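You operate a simulated robot arm through the tools that you are given. There is no shell and no other tool. Be economical: measure what you need, move in short steps, check, and stop when the job is done.

Carry out the task below with a simulated robot arm. There is one attempt and no reset: what you move stays moved.

## Task
Fetch the yellow cup from the open top of the rack and set it on the lead block there. Open the left drawer of the grey bench, take the red plug and leave it in the inside of the left drawer of the grey bench, then shut the drawer. Pull the tin lid open. Any order will do.

It is judged by the outcome, as a careful person would: the job done as asked, and still so three seconds after it is handed in. It fails if anything else is knocked over, pushed out of place, dropped, spilled or broken. Lids that push on must go on centred and level and be pressed home; caps that screw on are set level and turned clockwise until they are tight.

## Robot
A 7-joint arm with a two-finger parallel gripper on a trunk, on a base that drives. Base frame: it is fixed to the floor where the robot stands at the start and does not move with it; the origin is under the middle of the robot, x ahead of it, y to its left, z up. Lengths are in mm, angles in degrees, forces in N, time in s.
With the tool pointing down near the work surface it reaches from about 260 to 600 mm from the robot's upright axis, wherever it stands. Its first joint turns from -166.0 to 166.0 degrees. Places, roughly: inside of the left drawer of the grey bench [-5900, -1900, 700]; lead block (6x4x2 cm) [500, -100, 1000]; left drawer of the grey bench [-5900, -1800, 700]; red plug (2x2x3 cm) [-6400, -1900, 900]; tin lid [-6700, 300, 900]. Payload 3.4 kg.
The TCP is the grasp point between the finger pads, 30 mm short of the fingertips. In the tool frame z runs along the fingers and y along their closing line. Largest opening 94 mm; finger width 28, thickness 10; the body of the gripper, 50 by 96 mm, starts 55 mm behind the TCP.
Orientation is told as [roll, pitch, yaw] about the base's x, y, z axes, in that order, counted from this pose: with the fingers straight down and closing along the base's y, the tool's x points along the base's -x, its y along +y and its z along -z.

## Interface
- The arm moves only by the tool drive_tool. Its argument "deltas" is a list of rows, each a list of 7 numbers: the shift along the tool's x, y, z in mm, then the turn, a rotation vector about the tool's x, y, z in degrees, then the opening in per cent of the stroke, from 0 (shut) to 100 (fully open). In form: [[x, y, z, wx, wy, wz, jaw], ...]. A call has 1 to 10 rows; each row shifts and turns the commanded pose from where the row before left it, along the tool's axes as they then stand. Rows are played at 5 a second. More than 50 mm and 8.6 degrees between two rows, or a gripper value outside its range, and nothing of the call is played. Where a pose cannot be reached the arm comes as near as it can. A force on the tool above 40 N (or 10 N above the force at the start of the call, whichever is more), or a blocked arm, ends the call early, and 0.2 s more pass. The fingers move at their own pace (about 72 mm/s each) and stop on an object; they squeeze with about 33 N. The grip force told is the motor's: it shows also when the fingers shut on nothing. Time passes only in rows, and 0.2 s behind the last, so rows that do not move let the fingers close. The reply holds the time, the measured pose of the TCP, the force on the tool along the base axes, the opening and the grip force, in the units named above and with some noise, with the torque about the TCP (base axes, N m) and any sound that the robot's microphone picked up.
- Cameras (640 x 400 px; columns grow to the right, rows downward): "scene" is now at [23.8, 125.5, 1604.1]; the picture's right is [-0.39, -0.92, 0.00], its down [-0.65, 0.28, -0.71] and it looks along [0.65, -0.28, -0.71] (base axes); focal length 285 px, centre (320, 200). "wrist" rides on the gripper at [76, 14, -103] in the tool frame; the picture's right is [-0.18, 0.98, 0.00], its down [-0.75, -0.14, -0.64] and it looks along [-0.63, -0.12, 0.77] (tool axes); focal length 243 px, centre (320, 200). There is no depth. A picture from a camera that has moved, and an enlarged one, comes with that camera's place and axes in the base frame and with its lens. The place of the scene camera against the robot may be out by one fixed shift of up to 18 mm in any direction.
- snapshot(camera): a new picture of that camera. No time passes.
- slide_trunk(by): slides the trunk up (or, below 0, down) by that many mm; the arm and the scene camera ride with it, the base frame stays. It gives what a move gives, with no picture.
- base_move(legs): drives the robot by 1 to 6 legs, each [ahead, left, turn to the left] in mm, mm and degrees, along the robot's own axes; the way and the turn of a leg run together, so that a leg with both is an arc; at most 1500 mm and 180 degrees a leg. The arm and the cameras ride along, it lands a little off, and it stops where it bumps. It gives what a move gives.
- head_to(pan, tilt): turns the head with the scene camera to pan (to the left, within 155 degrees either way) and tilt (down, from -29 to 69), counted from straight ahead of the robot. It gives what a move gives.
- close_up(camera, box): a new picture of the part [left, top, right, bottom] of that camera's present view, enlarged. No time passes.
- finish_job(): hands the job in; it is judged then, once.

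Work in short steps. Places have to be worked out from the pictures, the camera data and where the tool is seen: move nearer, look again, correct. Check each grasp and each placing, and mend what went wrong. You have 165 turns and 108 pictures in all, those below and enlarged ones among them. Open the gripper and draw the arm clear of the work before you hand the job in, unless the task says otherwise; then end with one line.

The tools are called after "Request:" as a command line: name --pt "numbers of a row" for each row, then --argument value for the rest, lists and objects as JSON in quotes. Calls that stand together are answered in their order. drive_tool: Moves the arm, as the interface text tells. Its arguments: {"type":"object","properties":{"deltas":{"type":"array"}},"required":["deltas"]} The other tools are called the same way: slide_trunk (by) slides the trunk up or down; base_move (legs) drives the base; head_to (pan, tilt) turns the head that bears the scene camera; snapshot (camera) takes a picture; close_up (camera, box) takes an enlarged picture of a part of a camera's view; finish_job () hands the job in.

At the start:

```text
clock: 0.0
tcp_pos: [339.9, 60.2, 1217.5]
orientation: [0.0, 0.1, 0.0]
wrist_force: [0.4, -0.3, -0.2]
moment: [0.01, 0.02, -0.02]
width: 94.2
gripper_force: 0.1
trunk travel left (down, up): [-275.0, 111.0]
robot x, y, heading: [0.4, -1.8, -0.1]
head pan, tilt: [-23.0, 45.0]
```

scene: 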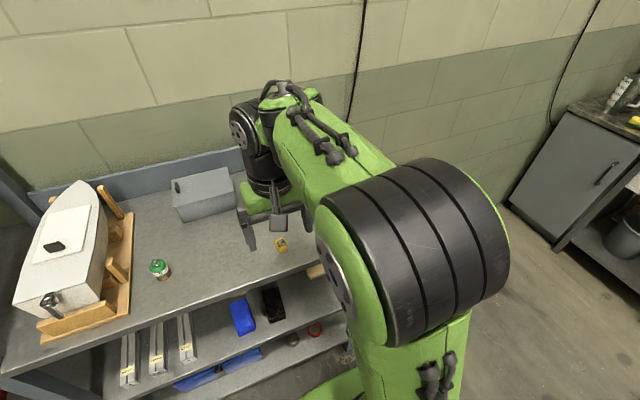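
wrist: 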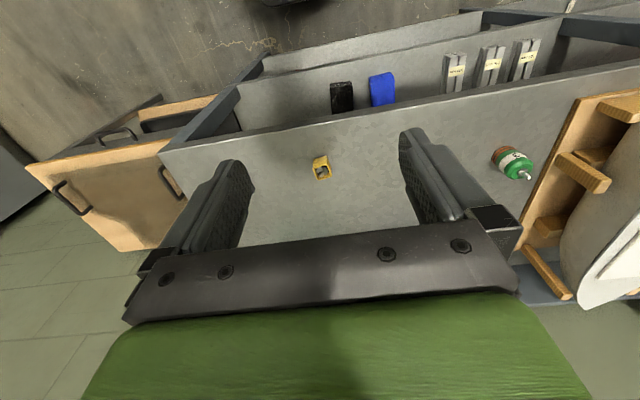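

The pictures show a rack ahead with a small yellow item near the gripper. I'll look closer, with the wrist and the scene camera.

Request:
close_up --camera "wrist" --box '[220, 60, 540, 260]'

Request:
close_up --camera "scene" --box '[140, 160, 380, 310]'

```text
2.00 times, centred on (380, 160) of wrist
camera zoom: at [265.6, 73.5, 1319.0], right [0.18, 0.98, 0.0], down [0.75, -0.14, 0.64], along [0.63, -0.12, -0.77], focal length 485 px, centre (200, 280)
```

zoom: 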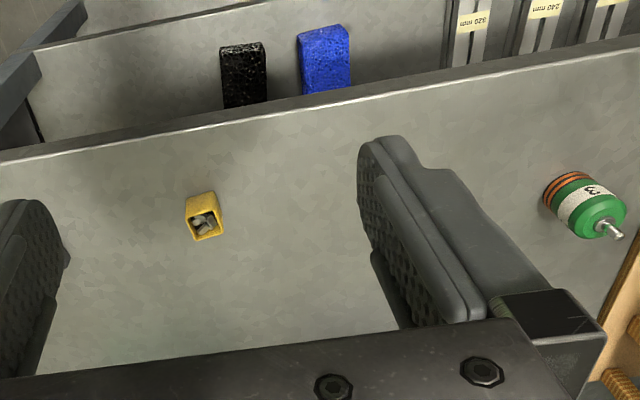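

```text
2.67 times, centred on (260, 235) of scene
camera zoom: at [23.8, 125.5, 1604.1], right [-0.39, -0.92, 0.0], down [-0.65, 0.28, -0.71], along [0.65, -0.28, -0.71], focal length 761 px, centre (480, 107)
```

zoom: 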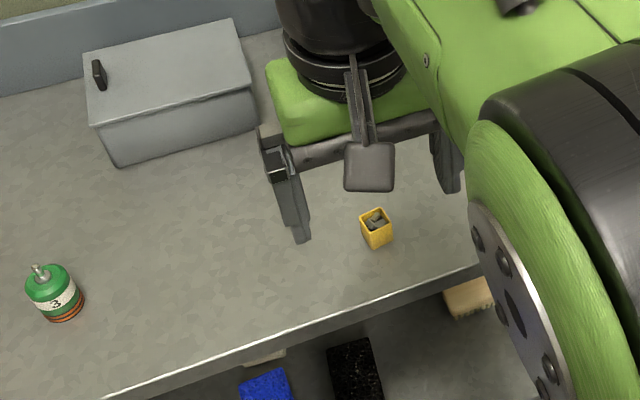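

The yellow cup (holding small parts) sits near (474, 37, ~970–1000). The lead block is hidden, probably by a finger, so I'll move the tool 100 mm to the right and look again.

Request:
drive_tool --pt "0 -40 0 0 0 0 100" --pt "0 -40 0 0 0 0 100" --pt "0 -40 0 0 0 0 100" --pt "0 0 0 0 0 0 100"

Request:
snapshot --camera "wrist"

Request:
snapshot --camera "scene"

```text
clock: 1.0
tcp_pos: [339.8, -57.1, 1215.7]
orientation: [-0.1, 0.1, 0.1]
wrist_force: [-1.6, -0.1, -0.1]
moment: [-0.01, -0.03, -0.03]
width: 93.9
gripper_force: 0.0
trunk travel left (down, up): [-275.0, 111.0]
robot x, y, heading: [3.1, 1.5, 0.0]
head pan, tilt: [-23.0, 45.0]
```

```text
103 pictures are left
camera wrist: at [264.1, -43.5, 1317.3], right [0.18, 0.98, 0.0], down [0.75, -0.14, 0.64], along [0.63, -0.12, -0.77], focal length 243 px, centre (320, 200)
```

wrist: 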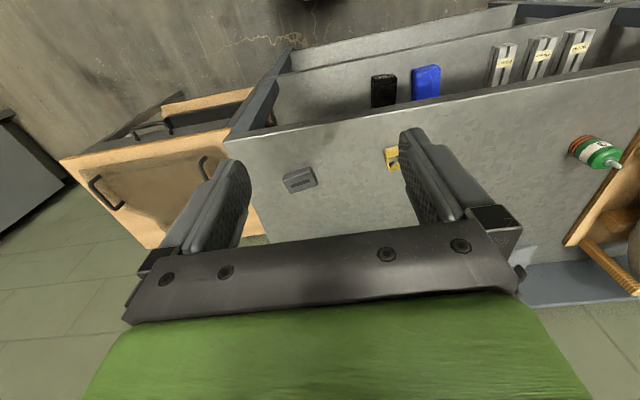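

```text
102 pictures are left
camera scene: at [23.6, 126.6, 1604.0], right [-0.39, -0.92, 0.0], down [-0.65, 0.28, -0.71], along [0.65, -0.28, -0.71], focal length 285 px, centre (320, 200)
```

scene: 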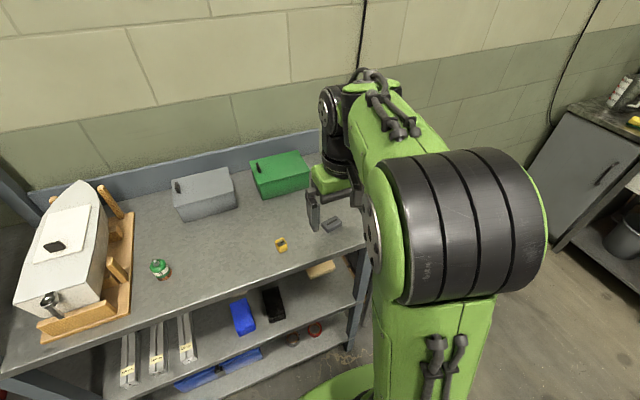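

Block visible near (480, -115) and cup near (489, 34), both with tops near z 970. I'll enlarge both for their orientation.

Request:
close_up --camera "wrist" --box '[260, 120, 420, 220]'

Request:
close_up --camera "scene" --box '[240, 180, 400, 280]'

```text
4.00 times, centred on (340, 170) of wrist
camera zoom: at [264.1, -43.5, 1317.3], right [0.18, 0.98, 0.0], down [0.75, -0.14, 0.64], along [0.63, -0.12, -0.77], focal length 970 px, centre (240, 320)
```

zoom: 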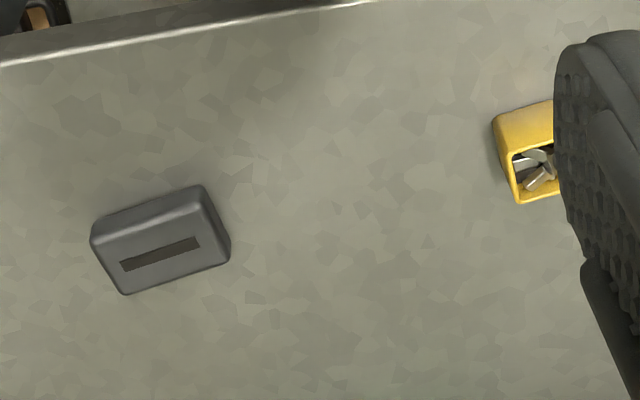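

```text
4.00 times, centred on (320, 230) of scene
camera zoom: at [23.6, 126.6, 1604.0], right [-0.39, -0.92, 0.0], down [-0.65, 0.28, -0.71], along [0.65, -0.28, -0.71], focal length 1141 px, centre (320, 80)
```

zoom: 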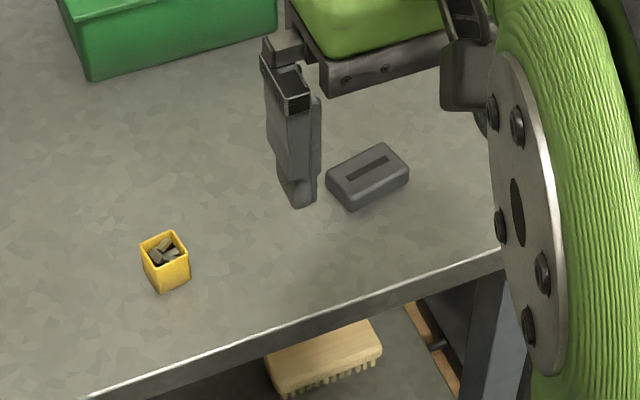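

Now I'll move the tool nearer the cup (about 440, 34, 1100) to measure it.

Request:
drive_tool --pt "-25 23 29 0 0 0 100" --pt "-25 23 29 0 0 0 100" --pt "-25 23 29 0 0 0 100" --pt "-25 22 29 0 0 0 100" --pt "0 0 0 0 0 0 100"

Request:
snapshot --camera "wrist"

```text
clock: 2.2
tcp_pos: [438.7, 28.9, 1100.4]
orientation: [0.0, -0.2, 0.0]
wrist_force: [0.3, 0.8, 0.6]
moment: [0.01, 0.02, -0.03]
width: 93.9
gripper_force: 0.1
trunk travel left (down, up): [-275.0, 111.0]
robot x, y, heading: [0.4, 3.8, -0.2]
head pan, tilt: [-23.0, 45.0]
```

```text
99 pictures are left
camera wrist: at [363.9, 43.1, 1202.2], right [0.18, 0.98, 0.0], down [0.75, -0.14, 0.64], along [0.63, -0.12, -0.77], focal length 243 px, centre (320, 200)
```

wrist: 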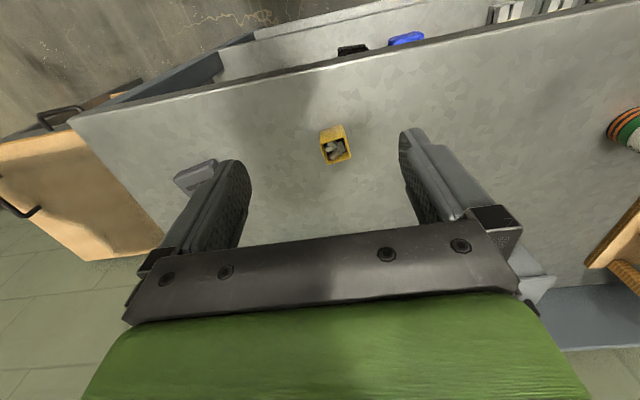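

Estimates of height scatter (cup top 937–970). I'll go down 60 mm, staying clear, and triangulate with enlarged pictures.

Request:
close_up --camera "wrist" --box '[256, 100, 416, 200]'

Request:
drive_tool --pt "0 0 30 0 0 0 100" --pt "0 0 30 0 0 0 100" --pt "0 0 0 0 0 0 100"

Request:
close_up --camera "wrist" --box '[240, 60, 400, 160]'

```text
4.00 times, centred on (336, 150) of wrist
camera zoom: at [363.9, 43.1, 1202.2], right [0.18, 0.98, 0.0], down [0.75, -0.14, 0.64], along [0.63, -0.12, -0.77], focal length 970 px, centre (256, 400)
```

zoom: 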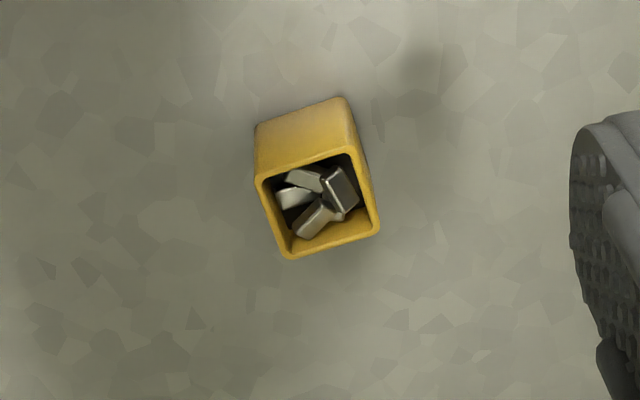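

```text
clock: 3.0
tcp_pos: [440.4, 30.6, 1039.1]
orientation: [0.0, 0.0, 0.0]
wrist_force: [-0.5, -0.4, 0.4]
moment: [-0.03, 0.03, -0.02]
width: 94.0
gripper_force: 0.0
trunk travel left (down, up): [-275.0, 111.0]
robot x, y, heading: [-0.9, 0.2, 0.0]
head pan, tilt: [-23.0, 45.0]
```

```text
4.00 times, centred on (320, 110) of wrist
camera zoom: at [365.4, 44.2, 1140.9], right [0.18, 0.98, 0.0], down [0.75, -0.14, 0.64], along [0.63, -0.12, -0.77], focal length 970 px, centre (320, 560)
```

zoom: 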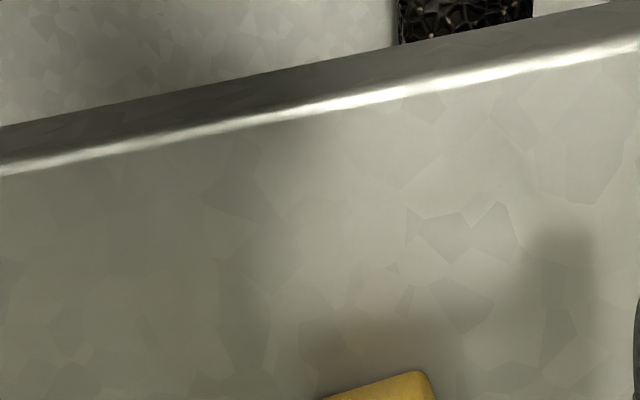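

Cup edge seems yawed about +7°. I'll look a bit lower in the picture for the second view.

Request:
close_up --camera "wrist" --box '[256, 120, 416, 220]'

```text
4.00 times, centred on (336, 170) of wrist
camera zoom: at [365.4, 44.2, 1140.9], right [0.18, 0.98, 0.0], down [0.75, -0.14, 0.64], along [0.63, -0.12, -0.77], focal length 970 px, centre (256, 320)
```

zoom: 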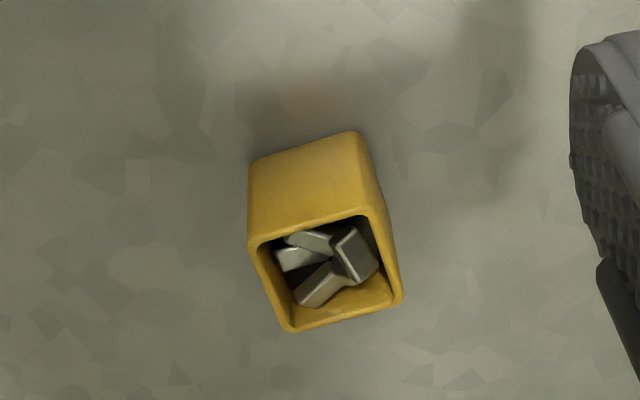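

Triangulating gives the cup rim centre ≈ (483, 36, 984), about 24 mm wide and 33 mm high. I'll yaw +7°, move above it and check.

Request:
drive_tool --pt "-22 3 0 0 0 0 100" --pt "-21 2.5 0 0 0 0 100" --pt "0 0 0 0 0 -7 100" --pt "0 0 15 0 0 0 100" --pt "0 0 0 0 0 0 100"

Request:
snapshot --camera "wrist"

Request:
close_up --camera "scene" --box '[200, 160, 360, 260]'

```text
clock: 4.2
tcp_pos: [484.1, 37.5, 1024.8]
orientation: [0.0, 0.0, 7.0]
wrist_force: [-0.4, 0.6, 0.3]
moment: [-0.02, -0.03, 0.02]
width: 94.0
gripper_force: 0.0
trunk travel left (down, up): [-275.0, 111.0]
robot x, y, heading: [-3.2, 0.7, -0.1]
head pan, tilt: [-23.0, 45.0]
```

```text
95 pictures are left
camera wrist: at [408.6, 40.4, 1127.7], right [0.06, 1.0, 0.0], down [0.77, -0.05, 0.64], along [0.64, -0.04, -0.77], focal length 243 px, centre (320, 200)
```

wrist: 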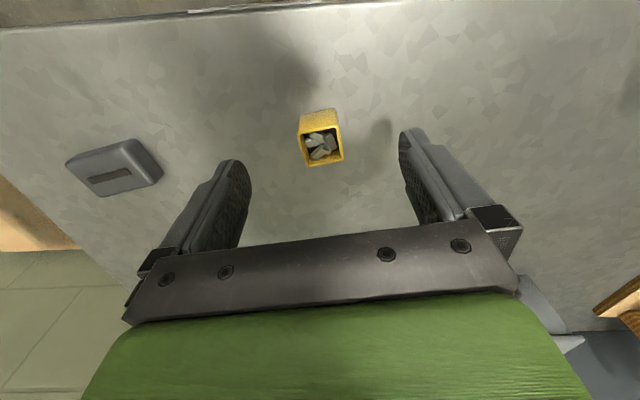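

```text
4.00 times, centred on (280, 210) of scene
camera zoom: at [23.3, 125.4, 1604.1], right [-0.39, -0.92, 0.0], down [-0.65, 0.28, -0.71], along [0.65, -0.28, -0.71], focal length 1141 px, centre (480, 160)
```

zoom: 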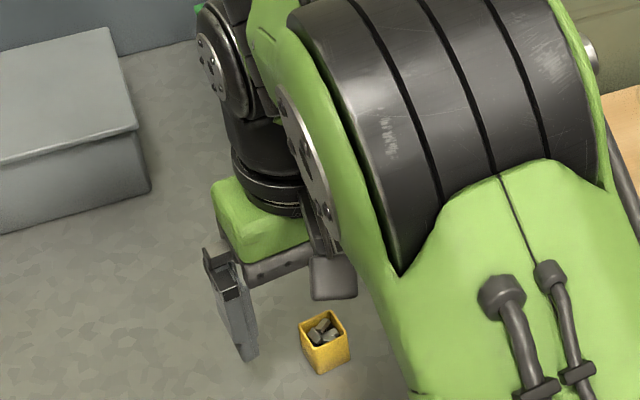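

The cup is centred on the finger axis as predicted (rim at row 148 vs. 150 expected). I'll descend to TCP 988 (tips ≈ 958, just above the shelf) and look.

Request:
drive_tool --pt "0 0 15 0 0 0 100" --pt "0 0 12 0 0 0 100" --pt "0 0 9 0 0 0 100" --pt "0 0 0 0 0 0 100"

Request:
snapshot --camera "wrist"

```text
clock: 5.2
tcp_pos: [482.4, 36.2, 990.2]
orientation: [0.0, 0.0, 7.0]
wrist_force: [-0.3, -0.5, 3.6]
moment: [0.15, 0.06, 0.01]
width: 94.0
gripper_force: 0.0
trunk travel left (down, up): [-275.0, 111.0]
robot x, y, heading: [2.6, 0.4, -0.0]
head pan, tilt: [-23.0, 45.0]
```

```text
93 pictures are left
camera wrist: at [407.5, 41.1, 1091.7], right [0.06, 1.0, 0.0], down [0.76, -0.05, 0.64], along [0.64, -0.04, -0.77], focal length 243 px, centre (320, 200)
```

wrist: 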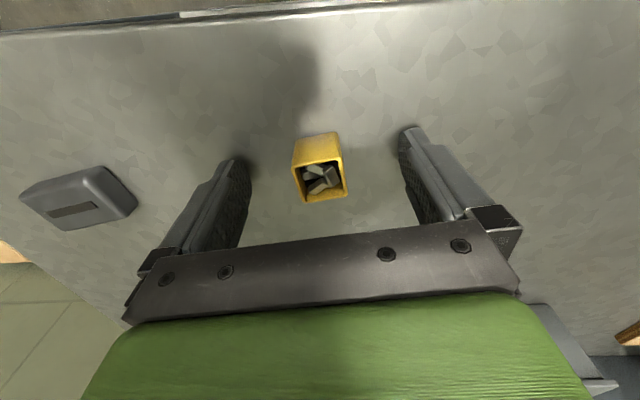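

A 3.6 N upward force means the tips just touch the shelf, so the surface is ≈ z 960 and the cup rim ≈ 990. I'll rise 3 mm and close.

Request:
drive_tool --pt "0 0 -3 0 0 0 100" --pt "0 0 0 0 0 0 60" --pt "0 0 0 0 0 0 35" --pt "0 0 0 0 0 0 22" --pt "0 0 0 0 0 0 10" --pt "0 0 0 0 0 0 10"

```text
clock: 6.6
tcp_pos: [482.1, 37.9, 995.3]
orientation: [0.0, -0.2, 7.1]
wrist_force: [4.4, 0.5, 20.5]
moment: [0.07, 0.2, 0.02]
width: 25.2
gripper_force: 33.1
trunk travel left (down, up): [-275.0, 111.0]
robot x, y, heading: [1.4, 1.1, 0.3]
head pan, tilt: [-23.0, 45.0]
```

Gripped at 25 mm width; some upward push on the tool (tips likely pressing on the shelf). I'll lift gently 45 mm and look.

Request:
drive_tool --pt "0 0 -5 0 0 0 10" --pt "0 0 -12 0 0 0 10" --pt "0 0 -15 0 0 0 10" --pt "0 0 -15 0 0 0 10" --pt "0 0 0 0 0 0 10"

Request:
snapshot --camera "wrist"

```text
clock: 7.8
tcp_pos: [483.2, 36.3, 1038.7]
orientation: [0.0, 0.0, 6.9]
wrist_force: [-0.1, -0.5, -0.3]
moment: [0.01, -0.01, 0.03]
width: 9.4
gripper_force: 0.2
trunk travel left (down, up): [-275.0, 111.0]
robot x, y, heading: [0.4, -0.7, 0.1]
head pan, tilt: [-23.0, 45.0]
```

```text
92 pictures are left
camera wrist: at [407.4, 41.1, 1141.6], right [0.06, 1.0, 0.0], down [0.77, -0.05, 0.64], along [0.64, -0.04, -0.77], focal length 243 px, centre (320, 200)
```

wrist: 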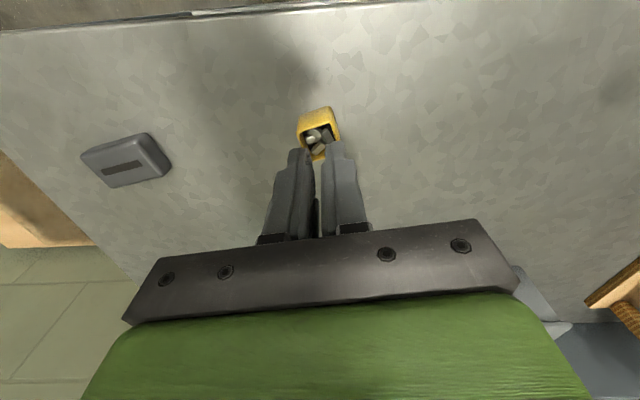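

The cup slipped out and still stands on the shelf. I'll look closely before trying again.

Request:
close_up --camera "wrist" --box '[240, 80, 400, 180]'

Request:
close_up --camera "scene" --box '[220, 200, 340, 275]'

```text
4.00 times, centred on (320, 130) of wrist
camera zoom: at [407.4, 41.1, 1141.6], right [0.06, 1.0, 0.0], down [0.77, -0.05, 0.64], along [0.64, -0.04, -0.77], focal length 970 px, centre (320, 480)
```

zoom: 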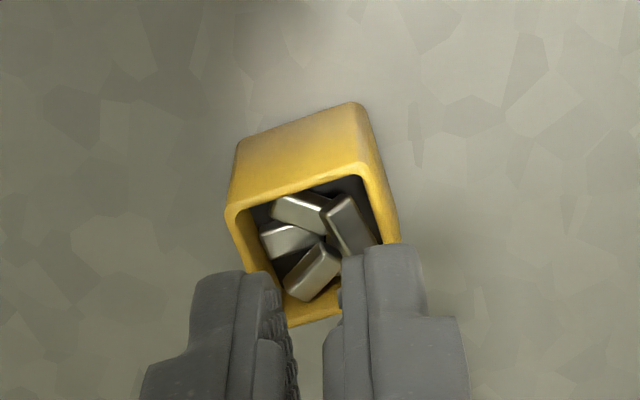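

```text
5.33 times, centred on (280, 238) of scene
camera zoom: at [24.1, 125.5, 1604.1], right [-0.39, -0.92, 0.0], down [-0.65, 0.28, -0.71], along [0.65, -0.28, -0.71], focal length 1522 px, centre (533, 0)
```

zoom: 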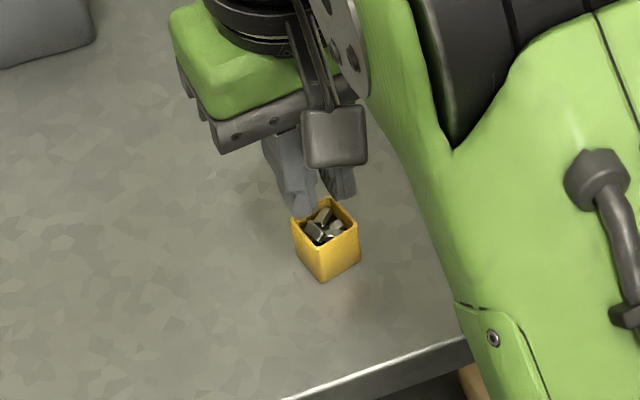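

The cup has twisted to about 17° yaw and now stands slightly nearer the robot; geometry otherwise fits. I'll open, turn to match, shift 2 mm back, and descend part way to check.

Request:
drive_tool --pt "0 0 0 0 0 0 70" --pt "0 0 0 0 0 -5 70" --pt "2 0 0 0 0 -5 70" --pt "0 0 15 0 0 0 70" --pt "0 0 10 0 0 0 70" --pt "0 0 0 0 0 0 70"

Request:
close_up --camera "wrist" --box '[224, 100, 416, 220]'

```text
clock: 9.2
tcp_pos: [480.4, 35.0, 1014.9]
orientation: [0.0, 0.0, 17.0]
wrist_force: [0.4, 0.9, -0.2]
moment: [0.0, -0.02, 0.02]
width: 65.8
gripper_force: 0.0
trunk travel left (down, up): [-275.0, 111.0]
robot x, y, heading: [4.1, 1.3, 0.1]
head pan, tilt: [-23.0, 45.0]
```

```text
3.33 times, centred on (320, 160) of wrist
camera zoom: at [405.0, 25.9, 1116.5], right [-0.11, 0.99, 0.0], down [0.76, 0.09, 0.64], along [0.64, 0.07, -0.77], focal length 809 px, centre (320, 333)
```

zoom: 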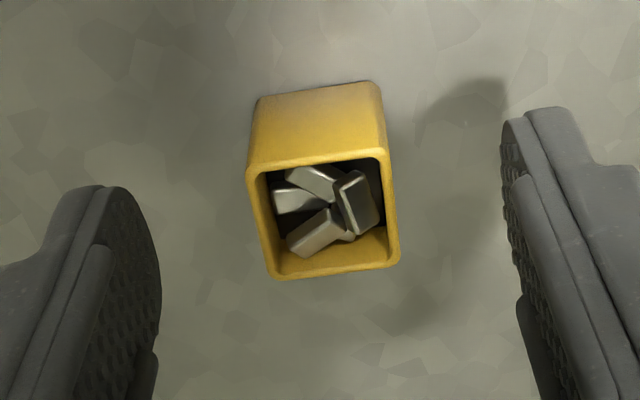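

Alignment good now. I'll descend to the shelf contact height with the jaws at 70%, watching the force.

Request:
drive_tool --pt "0 0 10 0 0 0 70" --pt "0 0 8 0 0 0 70" --pt "0 0 4 0 0 0 70" --pt "0 0 0 0 0 0 70"

Request:
close_up --camera "wrist" --box '[224, 100, 416, 220]'

Request:
close_up --camera "scene" --box '[220, 200, 340, 275]'

```text
clock: 10.2
tcp_pos: [480.6, 35.1, 993.3]
orientation: [0.0, 0.0, 17.1]
wrist_force: [-0.3, 0.2, -1.3]
moment: [-0.01, 0.01, 0.0]
width: 65.7
gripper_force: 0.0
trunk travel left (down, up): [-275.0, 111.0]
robot x, y, heading: [1.4, -2.7, -0.1]
head pan, tilt: [-23.0, 45.0]
```

```text
3.33 times, centred on (320, 160) of wrist
camera zoom: at [405.1, 25.8, 1095.2], right [-0.11, 0.99, 0.0], down [0.76, 0.09, 0.64], along [0.64, 0.07, -0.77], focal length 809 px, centre (320, 333)
```

zoom: 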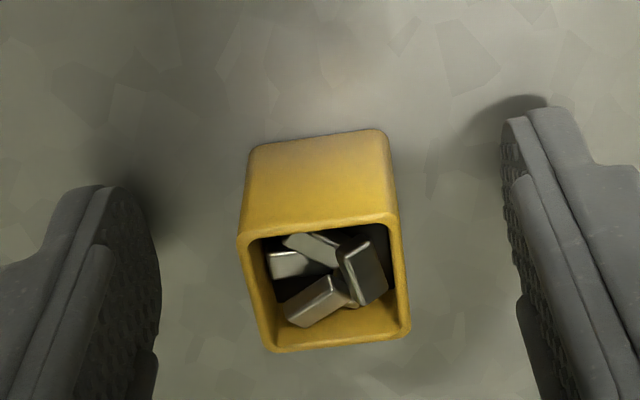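

```text
5.33 times, centred on (280, 238) of scene
camera zoom: at [23.9, 125.5, 1604.1], right [-0.39, -0.92, 0.0], down [-0.65, 0.28, -0.71], along [0.65, -0.28, -0.71], focal length 1522 px, centre (533, 0)
```

zoom: 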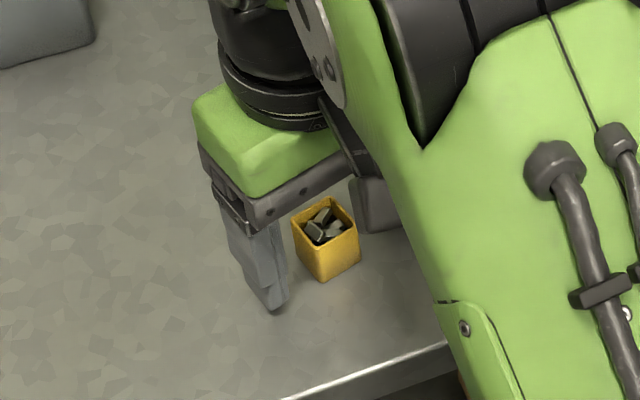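

Fingers bracket the cup properly with no contact yet. I'll close and check before lifting.

Request:
drive_tool --pt "0 0 0 0 0 0 45" --pt "0 0 0 0 0 0 30" --pt "0 0 0 0 0 0 20" --pt "0 0 0 0 0 0 10" --pt "0 0 0 0 0 0 5"

Request:
close_up --camera "wrist" --box '[224, 100, 416, 220]'

Request:
close_up --camera "scene" --box '[220, 200, 340, 275]'

```text
clock: 11.4
tcp_pos: [480.1, 34.9, 994.4]
orientation: [-0.1, -0.1, 17.0]
wrist_force: [3.5, 1.4, 16.4]
moment: [0.1, -0.06, 0.0]
width: 25.2
gripper_force: 33.1
trunk travel left (down, up): [-275.0, 111.0]
robot x, y, heading: [-1.6, -0.8, 0.1]
head pan, tilt: [-23.0, 45.0]
```

```text
3.33 times, centred on (320, 160) of wrist
camera zoom: at [404.8, 26.0, 1096.2], right [-0.11, 0.99, 0.0], down [0.76, 0.09, 0.64], along [0.64, 0.07, -0.76], focal length 809 px, centre (320, 333)
```

zoom: 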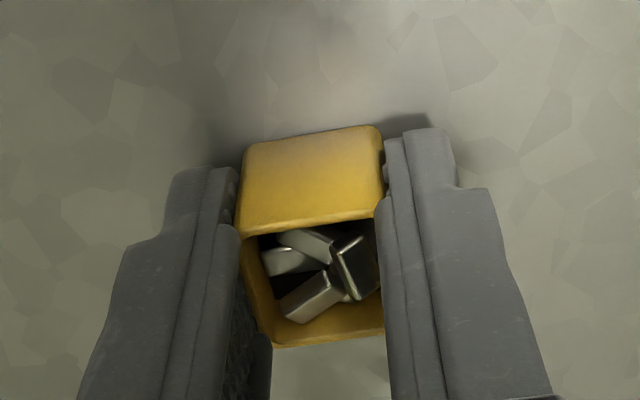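

```text
5.33 times, centred on (280, 238) of scene
camera zoom: at [22.7, 125.6, 1604.2], right [-0.39, -0.92, 0.0], down [-0.65, 0.28, -0.71], along [0.65, -0.28, -0.71], focal length 1522 px, centre (533, 0)
```

zoom: 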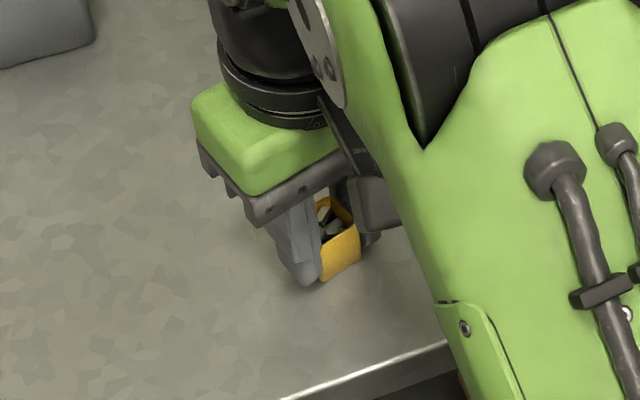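

The grip brackets the cup well, 33 N at 25 mm. Lifting slowly in small steps with the jaw command fully shut.

Request:
drive_tool --pt "0 0 -2 0 0 0 0" --pt "0 0 -2 0 0 0 0" --pt "0 0 -2 0 0 0 0" --pt "0 0 -2 0 0 0 0" --pt "0 0 0 0 0 0 0"

Request:
close_up --camera "scene" --box '[220, 200, 340, 275]'

```text
clock: 12.6
tcp_pos: [481.1, 36.1, 1000.9]
orientation: [0.0, 0.1, 17.0]
wrist_force: [-0.3, -0.4, -1.2]
moment: [-0.01, -0.02, -0.01]
width: 25.0
gripper_force: 32.8
trunk travel left (down, up): [-275.0, 111.0]
robot x, y, heading: [-1.9, 0.2, 0.1]
head pan, tilt: [-23.0, 45.0]
```

```text
5.33 times, centred on (280, 238) of scene
camera zoom: at [24.0, 125.5, 1604.1], right [-0.39, -0.92, 0.0], down [-0.65, 0.28, -0.71], along [0.65, -0.28, -0.71], focal length 1522 px, centre (533, 0)
```

zoom: 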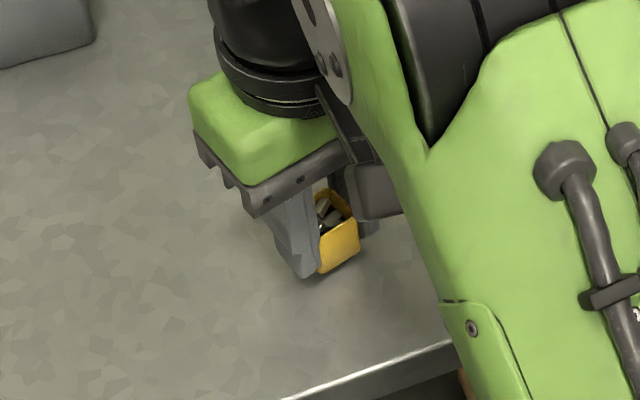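

The cup rises with the fingers. I'll lift 50 mm more.

Request:
drive_tool --pt "0 0 -5 0 0 0 0" --pt "0 0 -10 0 0 0 0" --pt "0 0 -10 0 0 0 0" --pt "0 0 -10 0 0 0 0" --pt "0 0 -10 0 0 0 0" --pt "0 0 -5 0 0 0 0" --pt "0 0 0 0 0 0 0"

Request:
snapshot --camera "wrist"

```text
clock: 14.2
tcp_pos: [480.6, 35.2, 1050.6]
orientation: [0.0, 0.0, 17.1]
wrist_force: [-0.1, -0.2, -0.4]
moment: [0.01, -0.04, 0.02]
width: 25.1
gripper_force: 33.1
trunk travel left (down, up): [-275.0, 111.0]
robot x, y, heading: [0.2, -1.3, -0.1]
head pan, tilt: [-23.0, 45.0]
```

```text
83 pictures are left
camera wrist: at [405.3, 27.0, 1152.3], right [-0.11, 0.99, 0.0], down [0.76, 0.09, 0.64], along [0.64, 0.07, -0.77], focal length 243 px, centre (320, 200)
```

wrist: 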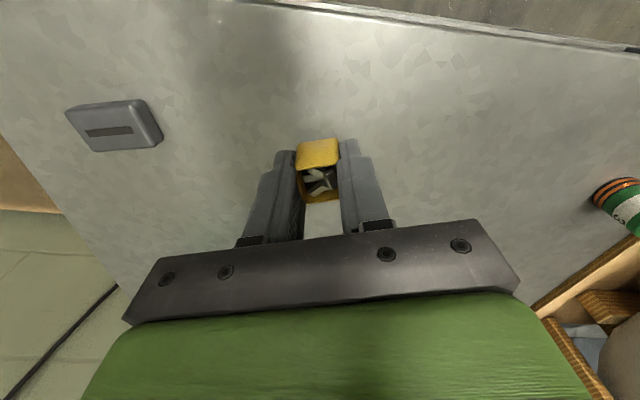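

The cup is held level. Block top is at about (497, -121, 980), long axis yawed ~11°. I'll carry the cup over it at this height, and turn to yaw 11°.

Request:
drive_tool --pt "3 -15.4 0 0 0 0 0" --pt "6 -30.8 0 0 0 0 0" --pt "6 -30.8 0 0 0 0 0" --pt "6 -30.8 0 0 0 0 0" --pt "6 -30.8 0 0 0 0 0" --pt "3 -15.4 0 0 0 0 0" --pt "0 0 0 0 0 6 0" --pt "0 0 0 0 0 0 0"

Request:
close_up --camera "wrist" --box '[208, 80, 432, 220]'

Request:
snapshot --camera "scene"

```text
clock: 16.0
tcp_pos: [496.1, -119.7, 1052.3]
orientation: [0.0, 0.1, 10.9]
wrist_force: [0.4, -0.2, -0.6]
moment: [-0.01, 0.0, -0.01]
width: 25.1
gripper_force: 33.0
trunk travel left (down, up): [-275.0, 111.0]
robot x, y, heading: [0.3, -4.4, 0.1]
head pan, tilt: [-23.0, 45.0]
```

```text
2.86 times, centred on (320, 150) of wrist
camera zoom: at [421.1, -121.2, 1153.3], right [-0.01, 1.0, 0.0], down [0.77, 0.0, 0.64], along [0.64, 0.0, -0.77], focal length 693 px, centre (320, 343)
```

zoom: 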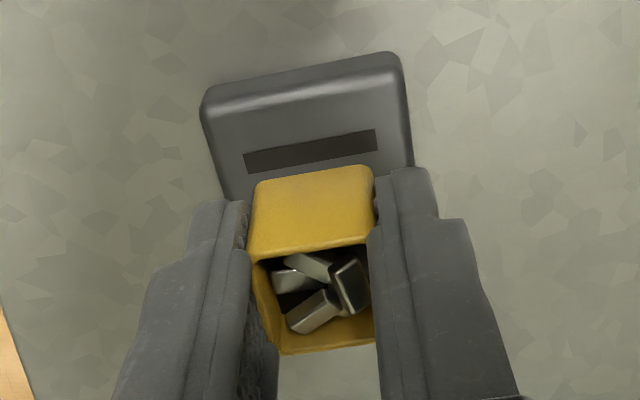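

```text
81 pictures are left
camera scene: at [24.0, 125.3, 1604.1], right [-0.39, -0.92, 0.0], down [-0.65, 0.28, -0.71], along [0.65, -0.28, -0.71], focal length 285 px, centre (320, 200)
```

scene: 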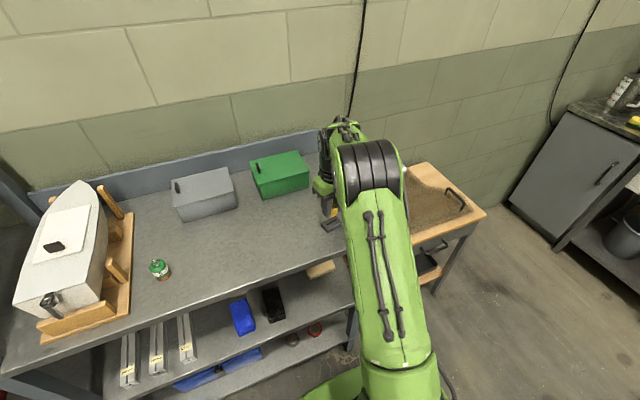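

Block centre refined to (499, -124). I'll shift there and descend to just above it.

Request:
drive_tool --pt "-2.2 -4.5 0 0 0 0 0" --pt "0 0 12 0 0 0 0" --pt "0 0 12 0 0 0 0" --pt "0 0 6 0 0 0 0" --pt "0 0 0 0 0 0 0"

Request:
close_up --camera "wrist" --box '[208, 80, 432, 220]'

```text
clock: 17.2
tcp_pos: [501.4, -124.8, 1020.5]
orientation: [0.0, 0.0, 11.0]
wrist_force: [-0.4, 0.1, -0.4]
moment: [0.01, 0.05, 0.0]
width: 24.9
gripper_force: 33.4
trunk travel left (down, up): [-275.0, 111.0]
robot x, y, heading: [-1.2, -0.5, -0.2]
head pan, tilt: [-23.0, 45.0]
```

```text
2.86 times, centred on (320, 150) of wrist
camera zoom: at [424.7, -125.6, 1122.7], right [-0.01, 1.0, 0.0], down [0.77, 0.01, 0.64], along [0.64, 0.0, -0.77], focal length 693 px, centre (320, 343)
```

zoom: 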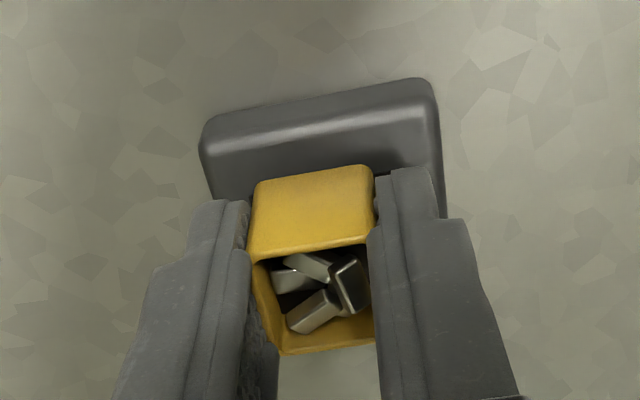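

Well centred over the block. Descending in 2 mm steps towards the expected contact at TCP ≈ 1013.

Request:
drive_tool --pt "0 0 2 0 0 0 0" --pt "0 0 2 0 0 0 0" --pt "0 0 1.5 0 0 0 0" --pt "0 0 0 0 0 0 0"

```text
clock: 18.2
tcp_pos: [500.7, -124.9, 1016.2]
orientation: [0.1, 0.1, 10.9]
wrist_force: [-0.1, 0.1, -0.9]
moment: [-0.04, 0.01, -0.02]
width: 25.3
gripper_force: 33.2
trunk travel left (down, up): [-275.0, 111.0]
robot x, y, heading: [0.9, 0.1, 0.0]
head pan, tilt: [-23.0, 45.0]
```

No contact yet; continuing by 1 mm steps.

Request:
drive_tool --pt "0 0 1 0 0 0 0" --pt "0 0 1 0 0 0 0" --pt "0 0 0 0 0 0 0"

```text
clock: 19.0
tcp_pos: [499.9, -123.7, 1013.6]
orientation: [0.0, 0.0, 11.1]
wrist_force: [-0.4, -0.8, -0.1]
moment: [-0.02, 0.0, 0.01]
width: 25.0
gripper_force: 32.9
trunk travel left (down, up): [-275.0, 111.0]
robot x, y, heading: [2.5, -1.0, 0.3]
head pan, tilt: [-23.0, 45.0]
```

Still free; another 2 mm.

Request:
drive_tool --pt "0 0 1 0 0 0 0" --pt "0 0 0.7 0 0 0 0" --pt "0 0 0 0 0 0 0"

```text
clock: 19.8
tcp_pos: [499.5, -124.1, 1013.2]
orientation: [-0.1, -0.1, 10.9]
wrist_force: [0.6, -1.0, 5.2]
moment: [0.07, -0.03, 0.0]
width: 25.2
gripper_force: 33.0
trunk travel left (down, up): [-275.0, 111.0]
robot x, y, heading: [-3.5, -1.1, 0.1]
head pan, tilt: [-23.0, 45.0]
```

Contact (5 N). I'll open slowly, then rise.

Request:
drive_tool --pt "0 0 0 0 0 0 24" --pt "0 0 0 0 0 0 32" --pt "0 0 0 0 0 0 42" --pt "0 0 -3 0 0 0 50" --pt "0 0 -8 0 0 0 50" --pt "0 0 -20 0 0 0 50" --pt "0 0 -30 0 0 0 50" --pt "0 0 0 0 0 0 50"

Request:
close_up --camera "wrist" --box '[208, 60, 432, 200]'

```text
clock: 21.6
tcp_pos: [500.0, -124.5, 1072.6]
orientation: [0.0, 0.1, 11.0]
wrist_force: [-0.1, -0.6, 0.2]
moment: [0.03, 0.0, 0.01]
width: 47.1
gripper_force: 0.2
trunk travel left (down, up): [-275.0, 111.0]
robot x, y, heading: [2.3, -2.3, -0.3]
head pan, tilt: [-23.0, 45.0]
```

```text
2.86 times, centred on (320, 130) of wrist
camera zoom: at [424.8, -125.5, 1174.8], right [-0.01, 1.0, 0.0], down [0.77, 0.01, 0.64], along [0.64, 0.0, -0.77], focal length 693 px, centre (320, 400)
```

zoom: 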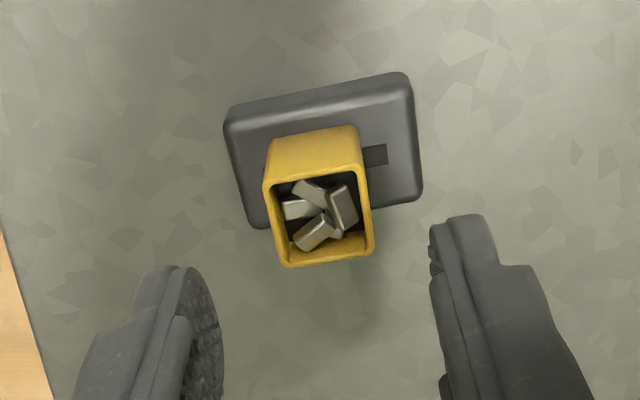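

The cup stands upright and level on the block with its contents. Now I retract the arm up and back, then look around for the drive.

Request:
drive_tool --pt "0 0 -40 0 0 0 50" --pt "0 0 -40 0 0 0 50" --pt "0 0 -40 0 0 0 50" --pt "0 0 -30 0 0 0 50" --pt "40 0 0 0 0 0 50" --pt "40 20 0 0 0 0 50" --pt "40 30 0 0 0 0 50" --pt "40 40 0 0 0 0 50" --pt "0 0 0 0 0 0 50"

Request:
head_to --pan -150 --tilt 20

Request:
snapshot --camera "scene"

Request:
head_to --pan 150 --tilt 20

Request:
snapshot --camera "scene"

```text
refused: row 8 steps farther than a row can; nothing moved
```

```text
clock: 23.7
tcp_pos: [500.3, -124.4, 1074.0]
orientation: [0.0, 0.0, 11.0]
wrist_force: [0.2, 0.0, 0.5]
moment: [0.02, -0.02, -0.01]
width: 47.0
gripper_force: 0.0
trunk travel left (down, up): [-275.0, 111.0]
robot x, y, heading: [-0.9, -1.1, 0.1]
head pan, tilt: [-150.0, 20.0]
```

```text
78 pictures are left
camera scene: at [-131.6, 110.6, 1642.7], right [-0.5, 0.87, 0.0], down [0.3, 0.17, -0.94], along [-0.81, -0.47, -0.34], focal length 285 px, centre (320, 200)
```

scene: 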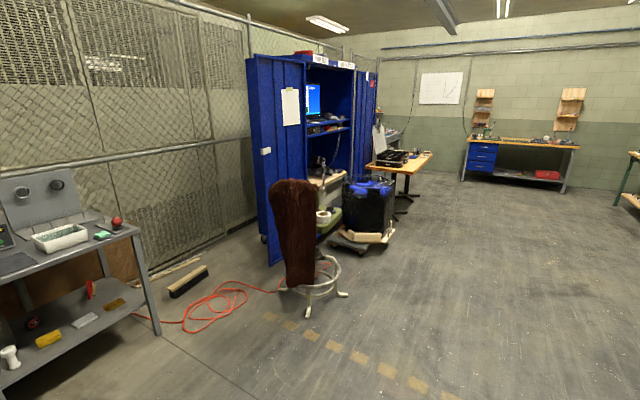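

```text
clock: 27.8
tcp_pos: [498.9, -124.3, 1073.6]
orientation: [0.0, 0.0, 11.0]
wrist_force: [0.3, -0.4, 0.3]
moment: [0.01, -0.01, 0.02]
width: 47.2
gripper_force: 0.0
trunk travel left (down, up): [-275.0, 111.0]
robot x, y, heading: [-3.3, -1.1, -0.1]
head pan, tilt: [150.0, 20.0]
```

```text
77 pictures are left
camera scene: at [-131.6, 203.8, 1642.7], right [0.5, 0.87, 0.0], down [0.3, -0.17, -0.94], along [-0.81, 0.47, -0.34], focal length 285 px, centre (320, 200)
```

scene: 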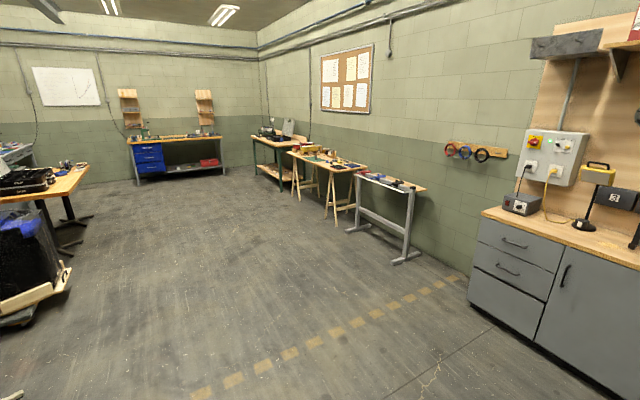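

The wide views show the way: a clear floor at y > 0 (stool, dolly and a table lie at y < -800), the blue-drawer bench on the far wall with the tin, and the grey bench hidden behind the blue cabinet. First I retract the arm (the previous call was refused for too big a step).

Request:
drive_tool --pt "0 0 -40 0 0 0 50" --pt "0 0 -40 0 0 0 50" --pt "0 0 -40 0 0 0 50" --pt "0 0 -30 0 0 0 50" --pt "40 0 0 0 0 0 50" --pt "40 20 0 0 0 0 50" --pt "40 29 0 0 0 0 50" --pt "40 29 0 0 0 0 50" --pt "0 0 0 0 0 0 50"

Request:
head_to --pan 0 --tilt 25

Request:
base_move --legs '[[-1000, 300, 0], [0, 0, 180]]'

Request:
snapshot --camera "scene"

```text
clock: 29.8
tcp_pos: [328.4, -81.3, 1223.4]
orientation: [0.0, 0.0, 11.0]
wrist_force: [0.3, -1.0, -0.1]
moment: [0.03, 0.02, 0.03]
width: 47.0
gripper_force: 0.0
trunk travel left (down, up): [-275.0, 111.0]
robot x, y, heading: [0.6, 0.9, 0.3]
head pan, tilt: [150.0, 20.0]
```

```text
clock: 32.1
tcp_pos: [327.6, -81.1, 1223.3]
orientation: [0.1, 0.0, 11.0]
wrist_force: [0.0, -0.2, -0.6]
moment: [0.01, 0.01, 0.01]
width: 47.1
gripper_force: 0.0
trunk travel left (down, up): [-275.0, 111.0]
robot x, y, heading: [-0.3, -3.3, 0.1]
head pan, tilt: [0.0, 25.0]
```

```text
clock: 44.8
tcp_pos: [-1323.2, 375.6, 1223.7]
orientation: [0.0, 0.0, -169.5]
wrist_force: [0.9, 0.7, -0.2]
moment: [0.01, 0.0, 0.0]
width: 47.0
gripper_force: 0.1
trunk travel left (down, up): [-275.0, 111.0]
robot x, y, heading: [-996.6, 293.3, 179.4]
head pan, tilt: [0.0, 25.0]
```

```text
76 pictures are left
camera scene: at [-1020.4, 145.5, 1634.6], right [0.01, 1.0, 0.0], down [0.42, 0.0, -0.91], along [-0.91, 0.01, -0.42], focal length 285 px, centre (320, 200)
```

scene: 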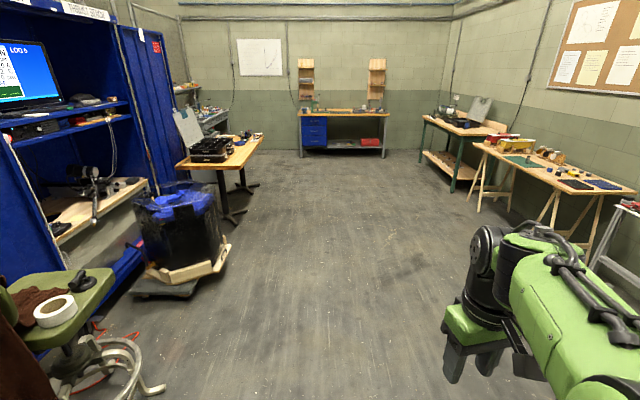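

The way ahead is clear along y ≈ 300. I'll drive about 3.9 m ahead and look.

Request:
base_move --legs '[[1300, 0, 0], [1300, 0, 0.6], [1100, 0, 0]]'

Request:
snapshot --camera "scene"

Request:
head_to --pan 60 --tilt 25

Request:
snapshot --camera "scene"

```text
clock: 62.9
tcp_pos: [-5086.3, 310.6, 1223.0]
orientation: [0.0, 0.1, -166.9]
wrist_force: [-0.7, -0.3, -0.8]
moment: [-0.01, -0.03, 0.0]
width: 47.1
gripper_force: 0.1
trunk travel left (down, up): [-275.0, 111.0]
robot x, y, heading: [-4754.2, 236.8, -178.0]
head pan, tilt: [0.0, 25.0]
```

```text
75 pictures are left
camera scene: at [-4772.8, 93.4, 1634.6], right [-0.04, 1.0, 0.0], down [0.42, 0.02, -0.91], along [-0.91, -0.03, -0.42], focal length 285 px, centre (320, 200)
```

scene: 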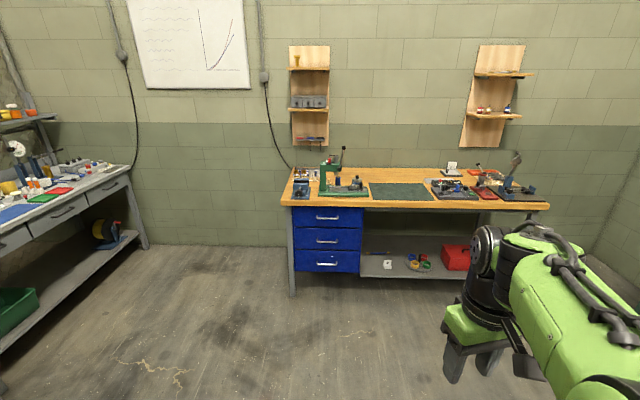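

```text
clock: 64.2
tcp_pos: [-5085.6, 311.2, 1222.9]
orientation: [0.0, 0.0, -166.8]
wrist_force: [-0.2, -0.9, -0.5]
moment: [0.0, -0.01, 0.01]
width: 46.7
gripper_force: 0.1
trunk travel left (down, up): [-275.0, 111.0]
robot x, y, heading: [-4753.2, 242.4, -177.8]
head pan, tilt: [60.0, 25.0]
```

```text
74 pictures are left
camera scene: at [-4723.4, 15.5, 1634.6], right [-0.88, 0.47, 0.0], down [0.2, 0.37, -0.91], along [-0.42, -0.8, -0.42], focal length 285 px, centre (320, 200)
```

scene: 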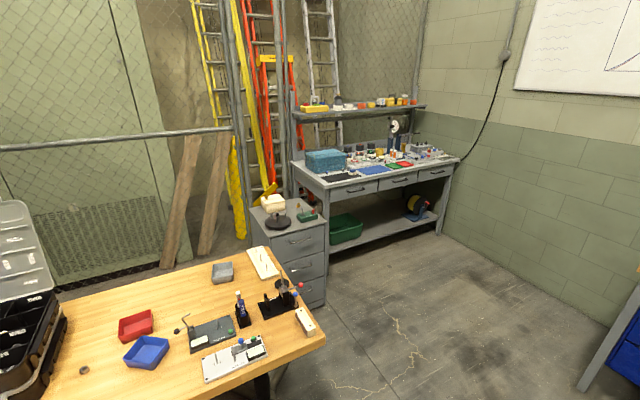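

The grey bench stands along the left wall, facing +y; its left drawer handle is near (-5890, -1735, 750). I'll drive to about x = -5900, turn left to face it, and approach to y ≈ -900.

Request:
base_move --legs '[[1140, 0, 0], [0, 0, 88], [1050, 0, 0]]'

Request:
head_to --pan 0 --tilt 40

Request:
snapshot --camera "scene"

```text
clock: 78.8
tcp_pos: [-5980.4, -1186.9, 1223.9]
orientation: [0.0, 0.0, -78.8]
wrist_force: [-0.4, -1.2, -0.2]
moment: [0.02, 0.02, 0.04]
width: 46.7
gripper_force: 0.1
trunk travel left (down, up): [-275.0, 111.0]
robot x, y, heading: [-5901.4, -858.5, -89.6]
head pan, tilt: [60.0, 25.0]
```

```text
clock: 80.1
tcp_pos: [-5979.4, -1186.6, 1224.0]
orientation: [0.1, 0.0, -78.7]
wrist_force: [-0.3, 0.1, 0.3]
moment: [0.0, 0.06, -0.01]
width: 47.1
gripper_force: 0.2
trunk travel left (down, up): [-275.0, 111.0]
robot x, y, heading: [-5901.1, -855.8, -89.8]
head pan, tilt: [0.0, 40.0]
```

```text
73 pictures are left
camera scene: at [-5738.6, -877.4, 1611.3], right [-1.0, 0.0, 0.0], down [0.0, 0.64, -0.77], along [0.0, -0.77, -0.64], focal length 285 px, centre (320, 200)
```

scene: 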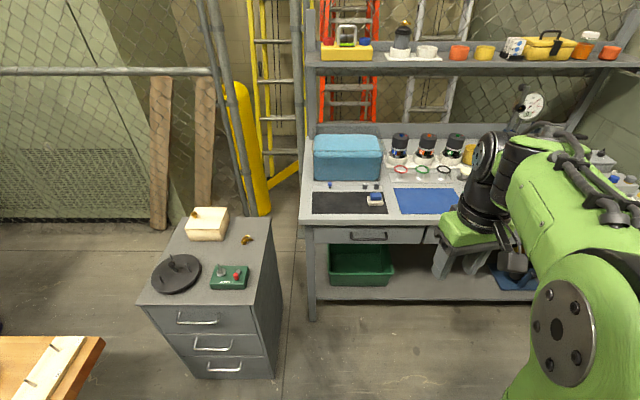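

The bench is in view; the left drawer with a bar handle is nearly straight ahead. I'll enlarge the drawer and the bench top.

Request:
close_up --camera "scene" --box '[300, 170, 460, 270]'

Request:
close_up --camera "scene" --box '[380, 80, 640, 242]'

```text
4.00 times, centred on (380, 220) of scene
camera zoom: at [-5738.6, -877.4, 1611.3], right [-1.0, 0.0, 0.0], down [0.0, 0.64, -0.77], along [0.0, -0.77, -0.64], focal length 1141 px, centre (80, 120)
```

zoom: 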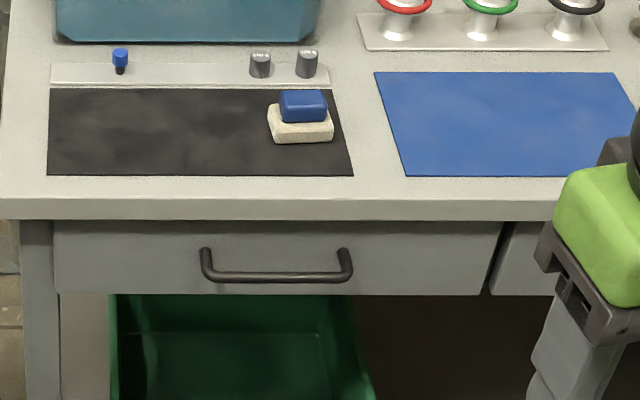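

```text
2.46 times, centred on (510, 161) of scene
camera zoom: at [-5738.6, -877.4, 1611.3], right [-1.0, 0.0, 0.0], down [0.0, 0.64, -0.77], along [0.0, -0.77, -0.64], focal length 702 px, centre (-148, 296)
```

zoom: 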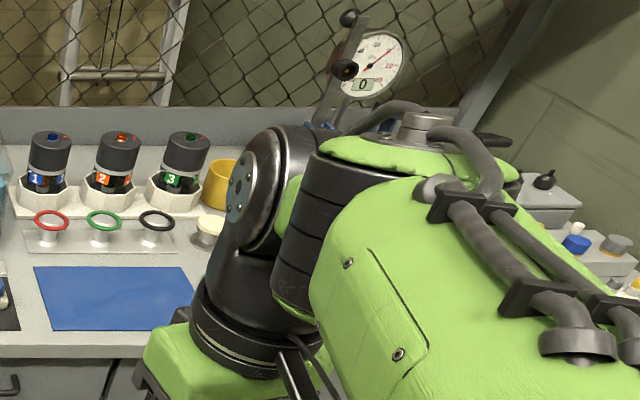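

The handle bar lies about (-5927, -1622, 798), ~134 mm long, standing ~40 mm off the drawer. I plan to grip it with the tool pointing horizontally towards the bench (closing vertically). First extend the arm forward at a safe height.

Request:
drive_tool --pt "-38 0 10 0 0 0 50" --pt "-38 0 10 0 0 0 50" --pt "-38 0 10 0 0 0 50" --pt "-38 0 10 0 0 0 50" --pt "-38 0 10 0 0 0 50" --pt "-38 0 10 0 0 0 50" --pt "-38 0 10 0 0 0 50" --pt "0 0 0 0 0 0 50"

Request:
drive_tool --pt "0 0 0 0 0 -7.88 50" --pt "0 0 0 0 0 -7.88 50" --pt "0 0 0 0 0 -7.88 50" --pt "0 0 0 0 0 -7.88 50" --pt "0 0 0 0 0 -7.88 50" --pt "0 0 0 0 0 -7.88 50" --pt "0 0 0 0 0 -7.88 50" --pt "0 0 0 0 0 -7.88 50" --pt "0 0 0 0 0 -7.88 50" --pt "0 0 0 0 0 -7.88 50"

Request:
drive_tool --pt "0 0 0 8 0 0 50" --pt "0 0 0 8 0 0 50" --pt "0 0 0 8 0 0 50" --pt "0 0 0 8 0 0 50" --pt "0 0 0 8 0 0 50" --pt "0 0 0 8 0 0 50" --pt "0 0 0 8 0 0 50" --pt "0 0 0 8 0 0 50" --pt "0 0 0 0 0 0 50"

```text
clock: 81.9
tcp_pos: [-5933.3, -1423.2, 1155.2]
orientation: [0.0, 0.1, -78.8]
wrist_force: [-0.6, -0.2, -0.4]
moment: [-0.01, -0.02, 0.02]
width: 46.8
gripper_force: 0.1
out of reach, approached as far as the arm can: row 7
trunk travel left (down, up): [-275.0, 111.0]
robot x, y, heading: [-5901.1, -859.9, -89.8]
head pan, tilt: [0.0, 40.0]
```

```text
clock: 84.1
tcp_pos: [-5934.3, -1421.9, 1155.9]
orientation: [-0.1, 0.0, 0.3]
wrist_force: [0.3, 0.2, -0.2]
moment: [-0.01, 0.01, 0.0]
width: 47.3
gripper_force: 0.0
trunk travel left (down, up): [-275.0, 111.0]
robot x, y, heading: [-5901.4, -857.3, -89.7]
head pan, tilt: [0.0, 40.0]
```

```text
clock: 86.1
tcp_pos: [-5915.4, -1473.4, 1233.1]
orientation: [-39.6, -0.6, -2.6]
wrist_force: [0.3, 0.4, -0.8]
moment: [0.04, 0.02, 0.03]
width: 47.0
gripper_force: 0.0
out of reach, approached as far as the arm can: row 1, 3, 4, 5, 6, 7, 8
trunk travel left (down, up): [-275.0, 111.0]
robot x, y, heading: [-5899.3, -858.8, -89.6]
head pan, tilt: [0.0, 40.0]
```

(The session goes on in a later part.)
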